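You operate a simulated robot arm through the tools that you are given. There is no shell and no other tool. Be economical: measure what you need, move in short steps, check, and stop when the job is done.

The job below is to be done with a simulated robot arm. You get a single attempt, and the scene is never put back.

## Task
Stand the film comb beside the pulley. It goes on the side that lies toward x +0.0, y -1.0 (a direction in the base frame), with about 3 cm between them.
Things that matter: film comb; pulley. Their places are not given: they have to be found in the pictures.

It is judged by the outcome, as a careful person would: the job done as asked, and still so three seconds after it is handed in. It fails if anything else is knocked over, pushed out of place, dropped, spilled or broken.

## Robot
A 7-joint arm with a two-finger parallel gripper, fixed in place. Base frame: the origin is at the foot of the arm, x ahead of it, y to its left, z up; the work surface is at about z = 850. Units: mm, rad, N and s.
With the tool pointing down near the work surface it reaches from about 300 to 700 mm from the base axis. Its first joint turns from -1.152 to 1.152 rad. Payload 1.57 kg.
The TCP is the grasp point between the finger pads, 30 mm short of the fingertips. In the tool frame z runs along the fingers and y along their closing line. Largest opening 110 mm; finger width 24, thickness 12; the body of the gripper, 48 by 112 mm, starts 78 mm behind the TCP.
Orientation is that of the tool frame in the base frame, as [roll, pitch, yaw] about the fixed x, y, z axes, in that order (R = Rz(yaw) Ry(pitch) Rx(roll)). With the fingers straight down and closing along the base's y, the tool's x points along the base's -x, its y along +y and its z along -z.

## Interface
- The arm moves only by the tool play_rows. Its argument "moves" is text: rows parted by semicolons, each of 5 numbers parted by spaces: the shift along the tool's x, y, z in mm, then the turn about the tool's z in rad, then the closure, from 0 (fully open) to 1 (shut). In form: x y z twist fingers; .... A call has 1 to 12 rows; each row shifts and turns the commanded pose from where the row before left it, along the tool's axes as they then stand. Each row takes 0.2 s and may step no farther than 50 mm and 0.15 rad from the row before; otherwise, or with a gripper value out of range, the whole call is refused. Where a pose cannot be reached the arm comes as near as it can. A force on the tool above 40 N (or 10 N above the force at the start of the call, whichever is more), or a blocked arm, ends the call early, and 0.2 s more pass. The fingers move at their own pace (about 108 mm/s each) and stop on an object; they squeeze with about 36 N. The grip force told is the motor's: it shows also when the fingers shut on nothing. Time passes only in rows, and 0.2 s behind the last, so rows that do not move let the fingers close. It gives the time, the measured TCP pose, the force on the tool (base axes), the opening and the grip force at its end, in the units of the frame above (readings bear some noise).
- Cameras (640 x 400 px; columns grow to the right, rows downward): "scene" is fixed at [167.7, -393.9, 1401.7]; the picture's right is [0.76, -0.66, 0.00], its down [-0.39, -0.45, -0.80] and it looks along [0.53, 0.61, -0.59] (base axes); focal length 313 px, centre (320, 200). "wrist" rides on the gripper at [-36, 0, -80] in the tool frame; the picture's right is [0.00, -1.00, 0.00], its down [0.97, 0.00, -0.24] and it looks along [0.24, 0.00, 0.97] (tool axes); focal length 218 px, centre (320, 200).
- capture(camera): a new picture of that camera. The clock stands still meanwhile.
- probe_pixels(camera, pixels): for up to 12 pixels [column, row] of the newest picture of that camera ("zoom" is the newest enlarged one), the place [x, y, z] in the base frame of the surface seen there, good to about 2 mm. The clock stands still meanwhile.
- close_up(camera, box): a new picture of the part [left, top, right, bottom] of that camera's present view, enlarged. The clock stands still meanwhile.
- close_job(): hands the job in; it is judged then, once.

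Work in short steps. Measure before you move; look again where a grasp or a placing could have gone wrong, and mend it. You have 60 turns and 26 pictures in all, those below and enlarged ones among them. Open the gripper and draw the arm clear of the work before you hand the job in, unless the task says otherwise; then end with one line.

The tools are called as a command line: name --argument value ..., lists and objects as JSON in quotes. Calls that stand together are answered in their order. play_rows: Moves the arm, as the interface text tells. Its arguments: {"type":"object","properties":{"moves":{"type":"string"}},"required":["moves"]} The other tools are called the same way: capture (camera) takes a picture; probe_pixels (camera, pixels) gives the place of the surface under pixels of a picture; close_up (camera, box) takes an enlarged picture of a part of a camera's view; close_job () hands the job in.

At the start:

```text
time_s: 0.0
tool_pos: [408.4, -100.6, 1189.8]
orientation: [-3.141, 0.001, 3.14]
contact_force: [-0.2, 0.2, -0.9]
width: 110.2
grip_force: 0.2
```

scene: 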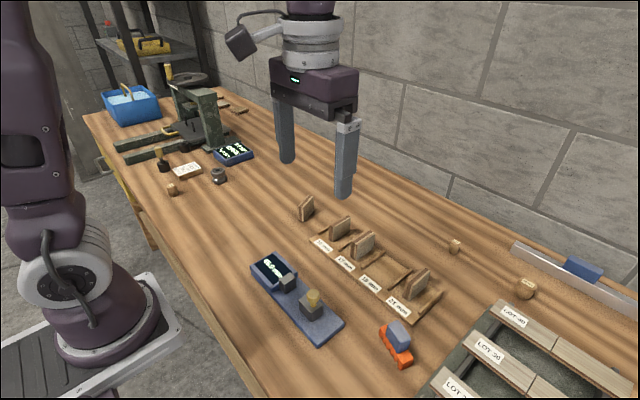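
wrist: 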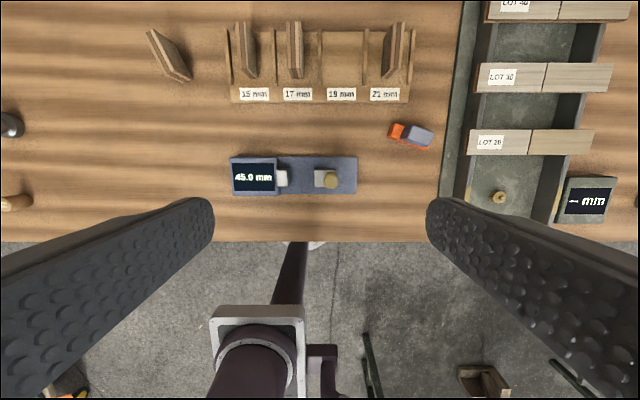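

The film comb and pulley aren't obvious in these pictures, so I enlarge the left part and the middle of the scene.

close_up --camera "scene" --box '[90, 60, 290, 210]'

close_up --camera "scene" --box '[240, 180, 480, 380]'

close_up --camera "scene" --box '[430, 220, 640, 400]'

```text
2.67 times, centred on (190, 135) of scene
```

zoom: 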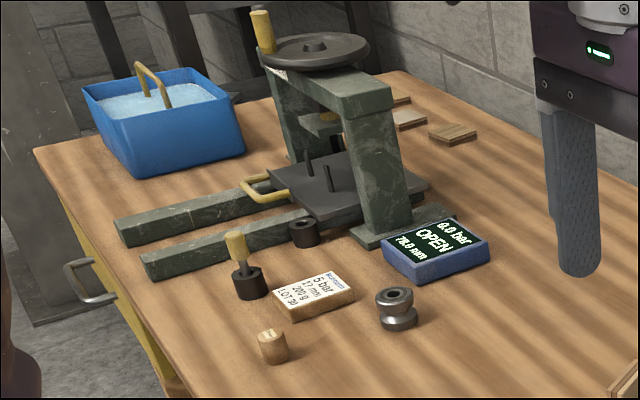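

```text
2.00 times, centred on (360, 280) of scene
```

zoom: 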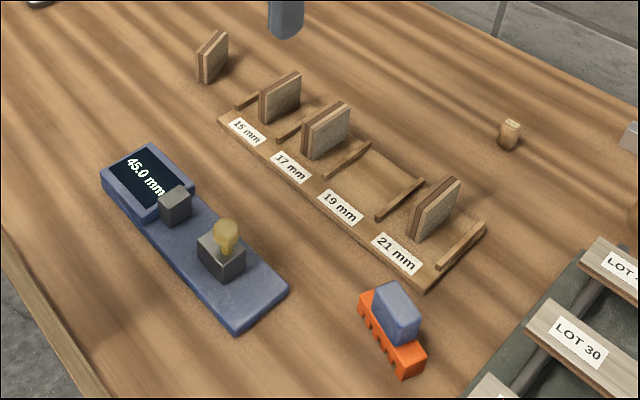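

```text
2.22 times, centred on (535, 310) of scene
```

zoom: 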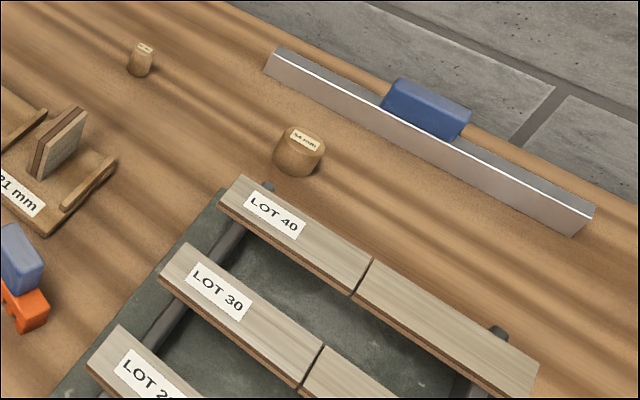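

The film comb is the orange toothed piece with a blue grip near scene (397,345). The pulley is the grooved metal piece near (218,175). I measure both and take close views.

probe_pixels --camera "scene" --pixels '[[394, 326], [404, 322], [388, 342], [399, 337], [408, 349], [383, 334], [403, 363], [218, 171], [218, 181], [211, 177], [225, 178], [230, 185]]'

close_up --camera "scene" --box '[365, 308, 429, 372]'

close_up --camera "wrist" --box '[370, 110, 450, 160]'

```text
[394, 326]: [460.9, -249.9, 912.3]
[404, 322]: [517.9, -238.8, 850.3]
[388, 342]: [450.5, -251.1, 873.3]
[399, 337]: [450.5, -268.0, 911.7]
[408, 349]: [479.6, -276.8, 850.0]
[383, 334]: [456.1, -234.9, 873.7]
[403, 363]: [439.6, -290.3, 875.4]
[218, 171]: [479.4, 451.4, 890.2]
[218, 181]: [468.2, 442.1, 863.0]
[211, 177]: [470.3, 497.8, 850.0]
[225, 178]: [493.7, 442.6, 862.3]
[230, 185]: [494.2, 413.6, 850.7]
```

```text
6.25 times, centred on (397, 340) of scene
```

zoom: 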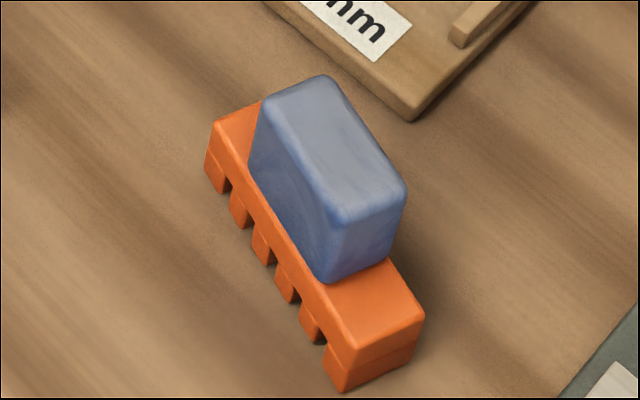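

```text
8.00 times, centred on (410, 135) of wrist
```

zoom: 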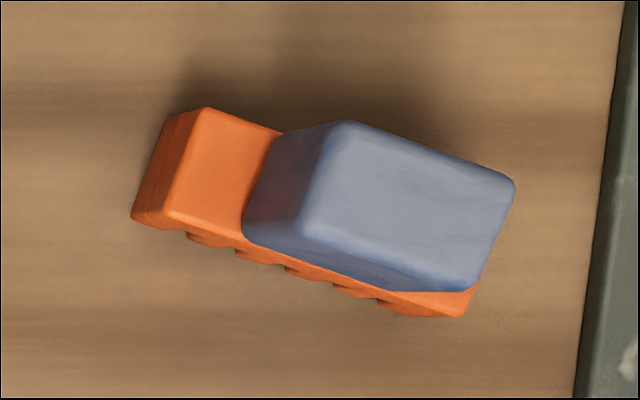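

The comb already stands on its teeth. I probe the corners of its blue grip and orange bar in the wrist zoom.

probe_pixels --camera "zoom" --pixels '[[345, 128], [508, 182], [470, 283], [310, 232], [408, 205], [207, 113], [275, 134], [174, 208], [238, 230], [457, 310], [135, 215]]'

close_up --camera "scene" --box '[186, 155, 250, 195]'

```text
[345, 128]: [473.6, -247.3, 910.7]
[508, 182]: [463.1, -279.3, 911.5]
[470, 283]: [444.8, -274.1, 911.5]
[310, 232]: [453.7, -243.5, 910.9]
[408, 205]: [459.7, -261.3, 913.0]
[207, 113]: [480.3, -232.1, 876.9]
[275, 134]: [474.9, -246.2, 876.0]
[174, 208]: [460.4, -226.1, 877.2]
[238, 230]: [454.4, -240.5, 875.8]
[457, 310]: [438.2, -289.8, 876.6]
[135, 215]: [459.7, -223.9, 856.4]
```

```text
10.00 times, centred on (218, 175) of scene
```

zoom: 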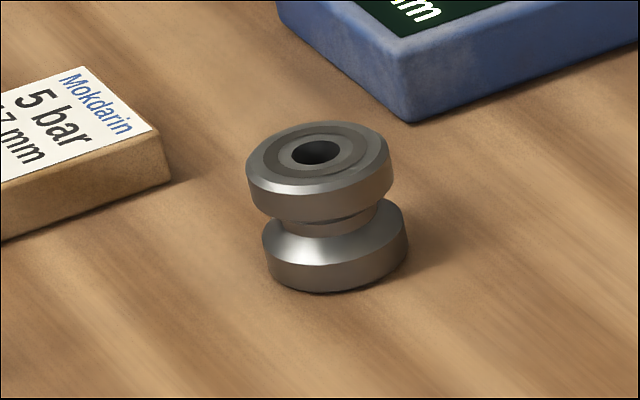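

The comb is centred near (459,-261), with its long axis along about (-0.33,-0.94), a width of about 22 and its top at z 913. Next I measure the pulley's rim in the last zoom, plus the neighbouring display, label block and cork.

probe_pixels --camera "zoom" --pixels '[[250, 165], [384, 150], [318, 192], [317, 127], [335, 285], [403, 235], [270, 250], [345, 160], [405, 115], [165, 182], [290, 155]]'

probe_pixels --camera "scene" --pixels '[[172, 186], [254, 153], [234, 163], [213, 151], [200, 170], [182, 178], [207, 85], [210, 145], [228, 141], [235, 141], [306, 205], [260, 190]]'

```text
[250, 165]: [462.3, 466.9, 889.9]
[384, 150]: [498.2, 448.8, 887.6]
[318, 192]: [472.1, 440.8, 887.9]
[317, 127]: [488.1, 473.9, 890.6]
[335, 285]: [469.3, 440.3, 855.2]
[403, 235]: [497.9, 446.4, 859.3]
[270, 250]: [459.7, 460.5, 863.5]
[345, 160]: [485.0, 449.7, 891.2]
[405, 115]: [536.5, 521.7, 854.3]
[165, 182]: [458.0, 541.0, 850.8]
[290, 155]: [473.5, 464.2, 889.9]
```

```text
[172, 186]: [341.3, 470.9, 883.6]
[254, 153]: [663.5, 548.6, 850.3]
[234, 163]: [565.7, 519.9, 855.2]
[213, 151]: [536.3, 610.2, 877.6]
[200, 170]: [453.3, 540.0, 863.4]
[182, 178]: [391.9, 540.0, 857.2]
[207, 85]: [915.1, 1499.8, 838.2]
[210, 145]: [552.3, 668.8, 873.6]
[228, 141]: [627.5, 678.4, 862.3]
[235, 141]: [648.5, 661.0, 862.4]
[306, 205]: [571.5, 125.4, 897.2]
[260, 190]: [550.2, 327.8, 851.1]
```

The pulley is centred near (480,457.5) with radius about 20, and the space on its -y side is free. I move above the comb and start turning.

play_rows --moves "-12.65 -40.1 20 0 0;-12.65 -40.1 20 0 0;-12.65 -40.1 20 0 0;-12.65 -40.1 20 0 0;0 0 0 -0.1373 0;0 0 0 -0.1373 0;0 0 0 -0.1373 0;0 0 0 -0.1373 0;0 0 0 -0.1373 0;0 0 0 -0.1373 0;0 0 0 -0.1373 0"

play_rows --moves "0 0 0 -0.1373 0;0 0 0 -0.1376 0;0 0 0 0 0;0 0 0 0 0"

capture --camera "wrist"

```text
time_s: 2.4
tool_pos: [459.6, -260.4, 1108.2]
orientation: [-3.141, -0.001, -2.179]
contact_force: [-0.5, -0.2, -1.0]
width: 110.0
grip_force: 0.0
```

```text
time_s: 3.4
tool_pos: [459.6, -261.3, 1109.8]
orientation: [3.141, 0.0, -1.904]
contact_force: [-0.1, -0.6, -0.4]
width: 110.0
grip_force: 0.0
```

```text
17 pictures are left
```

wrist: 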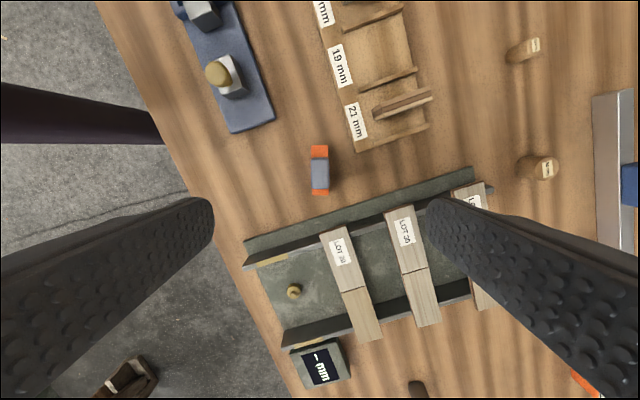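

The comb sits at (320,170), squared with the fingers. I narrow the opening to about 55 mm to stay clear of the rack corner at (360,150), then descend to z ≈ 894.

play_rows --moves "0 0 45 0 0.5;0 0 45 0 0.5;0 0 45 0 0.5;0 0 40 0 0.5;0 0 0 0 0.5"

capture --camera "wrist"

```text
time_s: 4.6
tool_pos: [459.9, -260.4, 935.0]
orientation: [-3.14, -0.001, -1.906]
contact_force: [0.1, 0.2, 0.1]
width: 55.0
grip_force: 0.1
```

```text
16 pictures are left
```

wrist: 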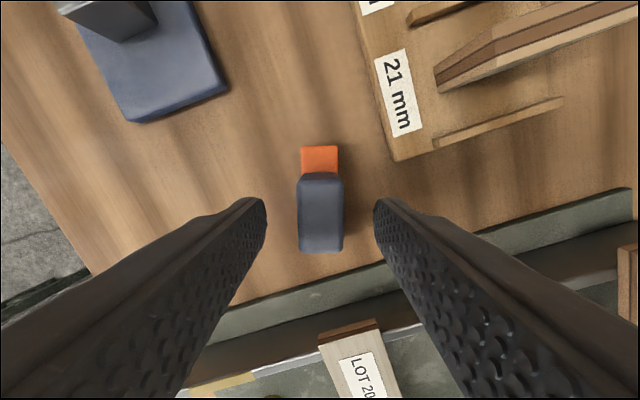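

The comb is centred between the fingers and nothing is in the way. I go down and close.

play_rows --moves "0 0 25 0 0.5;0 0 16 0 0.5;0 0 0 0 0.5;0 0 0 0 0.8;0 0 0 0 1;0 0 0 0 1;0 0 0 0 1"

```text
time_s: 6.2
tool_pos: [458.9, -259.6, 893.3]
orientation: [-3.14, -0.001, -1.906]
contact_force: [0.4, 0.5, -0.4]
width: 23.3
grip_force: 35.3
```

The grip holds at 23.3 mm and 35 N. I lift and check.

play_rows --moves "0 0 -15 0 1;0 0 -25 0 1;0 0 -40 0 1;0 0 -40 0 1;0 0 0 0 1"

capture --camera "scene"

```text
time_s: 7.4
tool_pos: [456.0, -259.7, 1014.0]
orientation: [3.14, 0.002, -1.904]
contact_force: [0.6, 0.2, -0.1]
width: 23.4
grip_force: 35.9
```

```text
15 pictures are left
```

scene: 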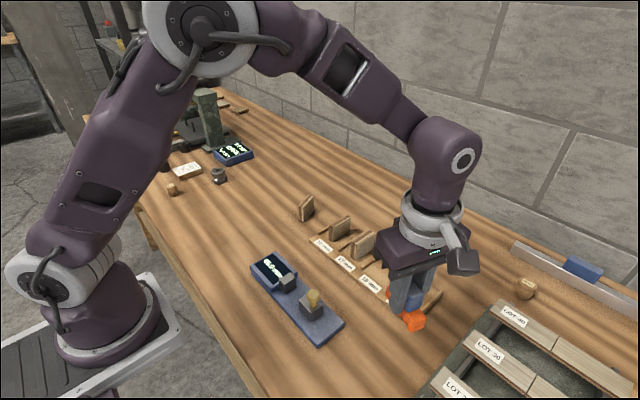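

The comb is held upright. I turn it so its long axis lies along y (yaw -1.571, which makes tool x = -y and tool y = -x) and carry it high towards (480, 371).

play_rows --moves "0 0 -10 -0.1113 1;0 0 -10 -0.1113 1;0 0 0 -0.1113 1;-40 -4 0 0 1;-45 -4 0 0 1;-45 -4 0 0 1;-45 -4 0 0 1;-45 -4 0 0 1;-45 -2 0 0 1;-45 0 0 0 1;-40 0 0 0 1"

play_rows --moves "-40 0 0 0 1;-45 0 0 0 1;-45 0 0 0 1;-45 0 0 0 1;-45 0 0 0 1;-36 0 0 0 1;-20 0 0 0 1;0 0 0 0 1;0 0 0 0 1"

capture --camera "wrist"

capture --camera "scene"

```text
time_s: 9.8
tool_pos: [481.3, 91.3, 1033.7]
orientation: [-3.141, 0.0, -1.569]
contact_force: [-0.2, -0.5, -0.9]
width: 23.4
grip_force: 35.2
```

```text
time_s: 11.8
tool_pos: [481.4, 366.2, 1033.6]
orientation: [-3.141, -0.001, -1.572]
contact_force: [0.3, 0.3, -1.2]
width: 23.6
grip_force: 36.1
```

```text
14 pictures are left
```

wrist: 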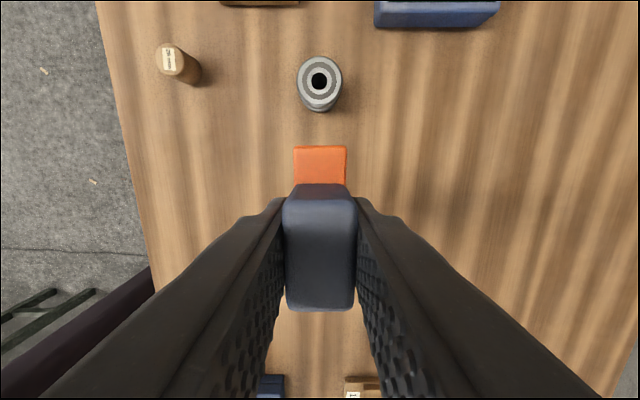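

```text
13 pictures are left
```

scene: 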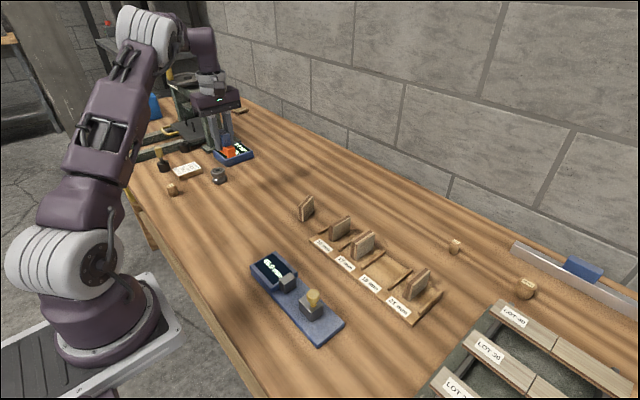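

Pulley is at wrist (320,83) and the comb's front edge at (320,147). I probe both to work out the gap.

probe_pixels --camera "wrist" --pixels '[[320, 149], [300, 150], [342, 150], [320, 99], [320, 60], [320, 80], [300, 80], [340, 80], [320, 108]]'

```text
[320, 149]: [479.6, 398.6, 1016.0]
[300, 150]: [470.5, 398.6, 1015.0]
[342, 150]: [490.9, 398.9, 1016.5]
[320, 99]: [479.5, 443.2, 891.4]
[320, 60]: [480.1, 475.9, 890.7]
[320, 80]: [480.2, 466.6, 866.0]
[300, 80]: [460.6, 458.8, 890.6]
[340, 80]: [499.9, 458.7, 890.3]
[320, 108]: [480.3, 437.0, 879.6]
```

The comb's front edge is at y≈400 and the pulley's edge at ≈437.5, so I shift +7 in y and lower 130 mm first.

play_rows --moves "-7 0 0 0 1;0 0 45 0 1;0 0 45 0 1;0 0 25 0 1;0 0 12 0 1;0 0 0 0 1;0 0 0 0 1"

capture --camera "wrist"

```text
time_s: 13.4
tool_pos: [481.0, 372.0, 904.2]
orientation: [3.141, 0.0, -1.57]
contact_force: [0.0, -0.4, -0.6]
width: 23.5
grip_force: 36.1
```

```text
12 pictures are left
```

wrist: 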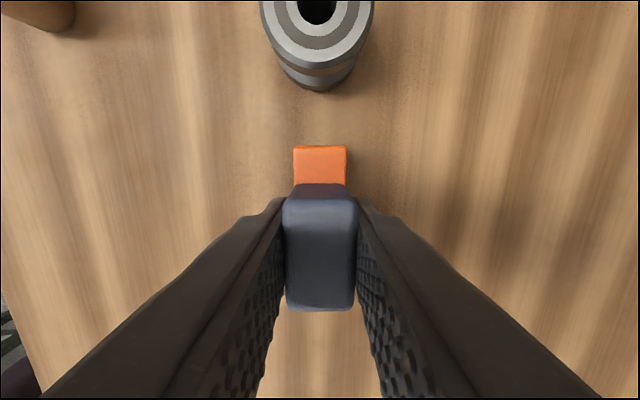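

probe_pixels --camera "wrist" --pixels '[[320, 147], [320, 150], [320, 88], [320, 84], [320, 60], [320, 95]]'

```text
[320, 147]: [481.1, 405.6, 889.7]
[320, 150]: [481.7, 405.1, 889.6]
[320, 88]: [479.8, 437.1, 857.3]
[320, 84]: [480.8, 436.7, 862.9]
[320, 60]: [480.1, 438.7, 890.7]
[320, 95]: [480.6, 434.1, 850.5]
```

The gap is about 31 mm, which is fine. I lower the last ~10.5 mm gently.

play_rows --moves "0 0 5 0 1;0 0 3.5 0 1;0 0 1.5 0 1;0 0 0 0 1;0 0 0 0 1"

```text
time_s: 14.6
tool_pos: [481.6, 371.9, 897.7]
orientation: [3.14, 0.0, -1.57]
contact_force: [-0.2, 0.2, -0.6]
width: 23.4
grip_force: 35.8
```

The reading is z 897.7 with no contact force yet. I wait, then go down in small steps.

play_rows --moves "0 0 1 0 1;0 0 0 0 1;0 0 0 0 1"

close_up --camera "scene" --box '[186, 135, 266, 185]'

```text
time_s: 15.4
tool_pos: [481.2, 371.8, 895.0]
orientation: [-3.14, 0.0, -1.572]
contact_force: [0.6, 0.7, -0.7]
width: 23.3
grip_force: 35.7
```

```text
8.00 times, centred on (226, 160) of scene
```

zoom: 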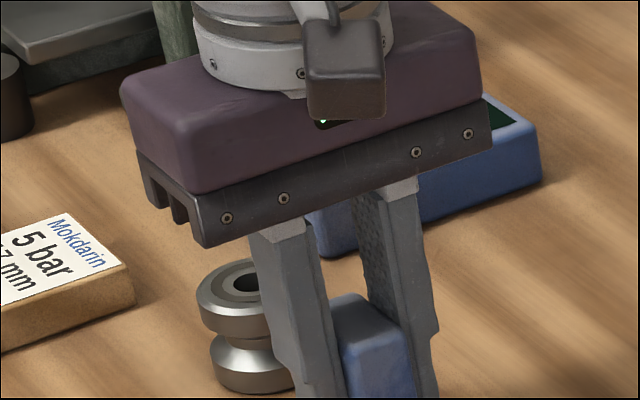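

It is nearly down, so I lower in 1 mm steps and watch for contact force.

play_rows --moves "0 0 1 0 1;0 0 0 0 1"

play_rows --moves "0 0 0.7 0 1;0 0 0 0 1"

```text
time_s: 16.0
tool_pos: [481.1, 370.9, 894.6]
orientation: [-3.141, 0.0, -1.572]
contact_force: [-0.2, 0.9, -0.7]
width: 23.5
grip_force: 35.6
```

```text
time_s: 16.6
tool_pos: [481.3, 372.8, 893.5]
orientation: [-3.141, 0.001, -1.571]
contact_force: [1.3, -1.0, 0.0]
width: 23.7
grip_force: 35.9
```

play_rows --moves "0 0 0.7 0 1;0 0 0 0 1"

```text
time_s: 17.2
tool_pos: [483.1, 372.3, 893.5]
orientation: [-3.139, -0.001, -1.57]
contact_force: [-0.5, -1.4, 2.2]
width: 23.3
grip_force: 35.5
```

Contact has begun (+2.2 N upward), so the comb rests on the table. I open partway and look.

play_rows --moves "0 0 0 0 0.7;0 0 0 0 0.6;0 0 0 0 0.5;0 0 0 0 0.5"

capture --camera "wrist"

```text
time_s: 18.2
tool_pos: [482.9, 373.0, 892.8]
orientation: [-3.141, -0.001, -1.571]
contact_force: [-0.1, 0.4, -0.7]
width: 55.0
grip_force: 0.1
```

```text
10 pictures are left
```

wrist: 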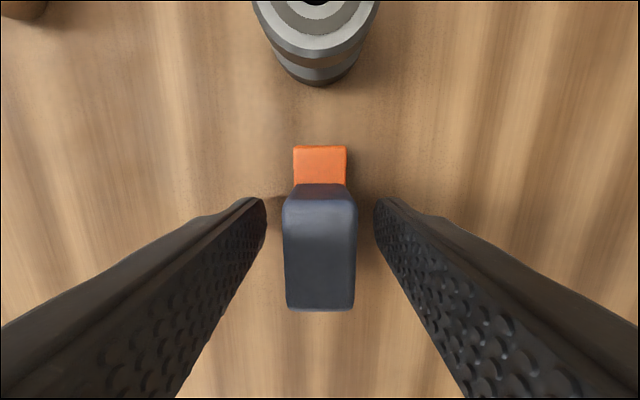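

The fingers are clear on both sides and the comb stands. I withdraw straight up, then back toward -y.

play_rows --moves "0 0 -20 0 0.5;0 0 -40 0 0.5;0 0 -45 0 0.5;0 0 -45 0 0.5;0 0 -45 0 0.3;0 0 -45 0 0;45 0 0 0 0;45 0 0 0 0;45 0 0 0 0;45 0 0 0 0;0 0 0 0 0"

play_rows --moves "45 0 0 0 0;45 0 0 0 0;45 0 0 0 0;45 0 0 0 0;0 0 0 0 0"

close_up --camera "scene" --box '[186, 135, 282, 195]'

capture --camera "scene"

```text
time_s: 20.6
tool_pos: [480.0, 193.6, 1134.1]
orientation: [-3.141, 0.0, -1.571]
contact_force: [-0.3, -0.3, -0.3]
width: 110.4
grip_force: 0.0
```

```text
time_s: 21.8
tool_pos: [482.1, 10.1, 1133.5]
orientation: [-3.142, 0.0, -1.572]
contact_force: [0.3, -0.3, 0.1]
width: 110.1
grip_force: 0.0
```

```text
6.67 times, centred on (234, 165) of scene
```

zoom: 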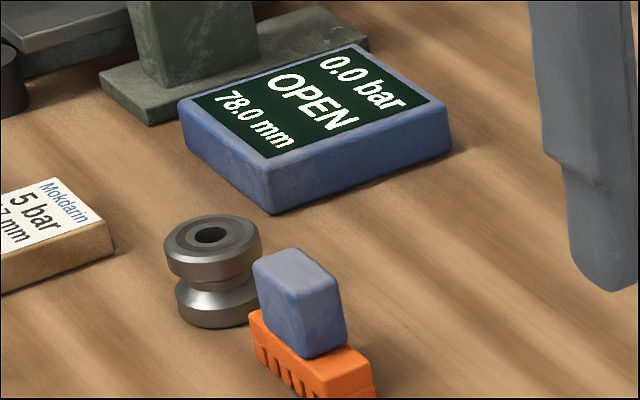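

```text
8 pictures are left
```

scene: 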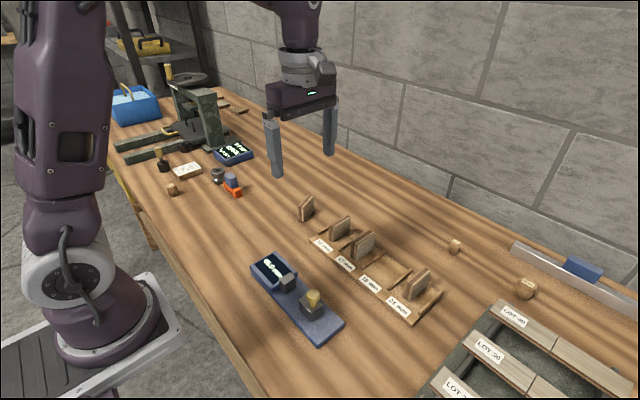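

The comb stands upright on its teeth beside the pulley and nothing else has moved. As a last check I probe where it ended up.

probe_pixels --camera "zoom" --pixels '[[300, 275], [252, 318], [345, 375], [368, 362], [210, 258], [218, 322]]'

```text
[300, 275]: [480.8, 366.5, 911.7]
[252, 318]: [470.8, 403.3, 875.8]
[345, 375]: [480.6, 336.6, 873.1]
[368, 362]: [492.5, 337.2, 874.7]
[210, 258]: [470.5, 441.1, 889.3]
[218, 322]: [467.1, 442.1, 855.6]
```

The comb's front face is at y≈406 and the pulley's edge at ≈437, so the gap is about 3 cm. I hand the job in.

close_job

```text
The job is handed in.
```

The film comb now stands upright on its teeth on the pulley's -y side, about 3 cm from it; nothing else looked disturbed, and the arm is clear with the gripper open.
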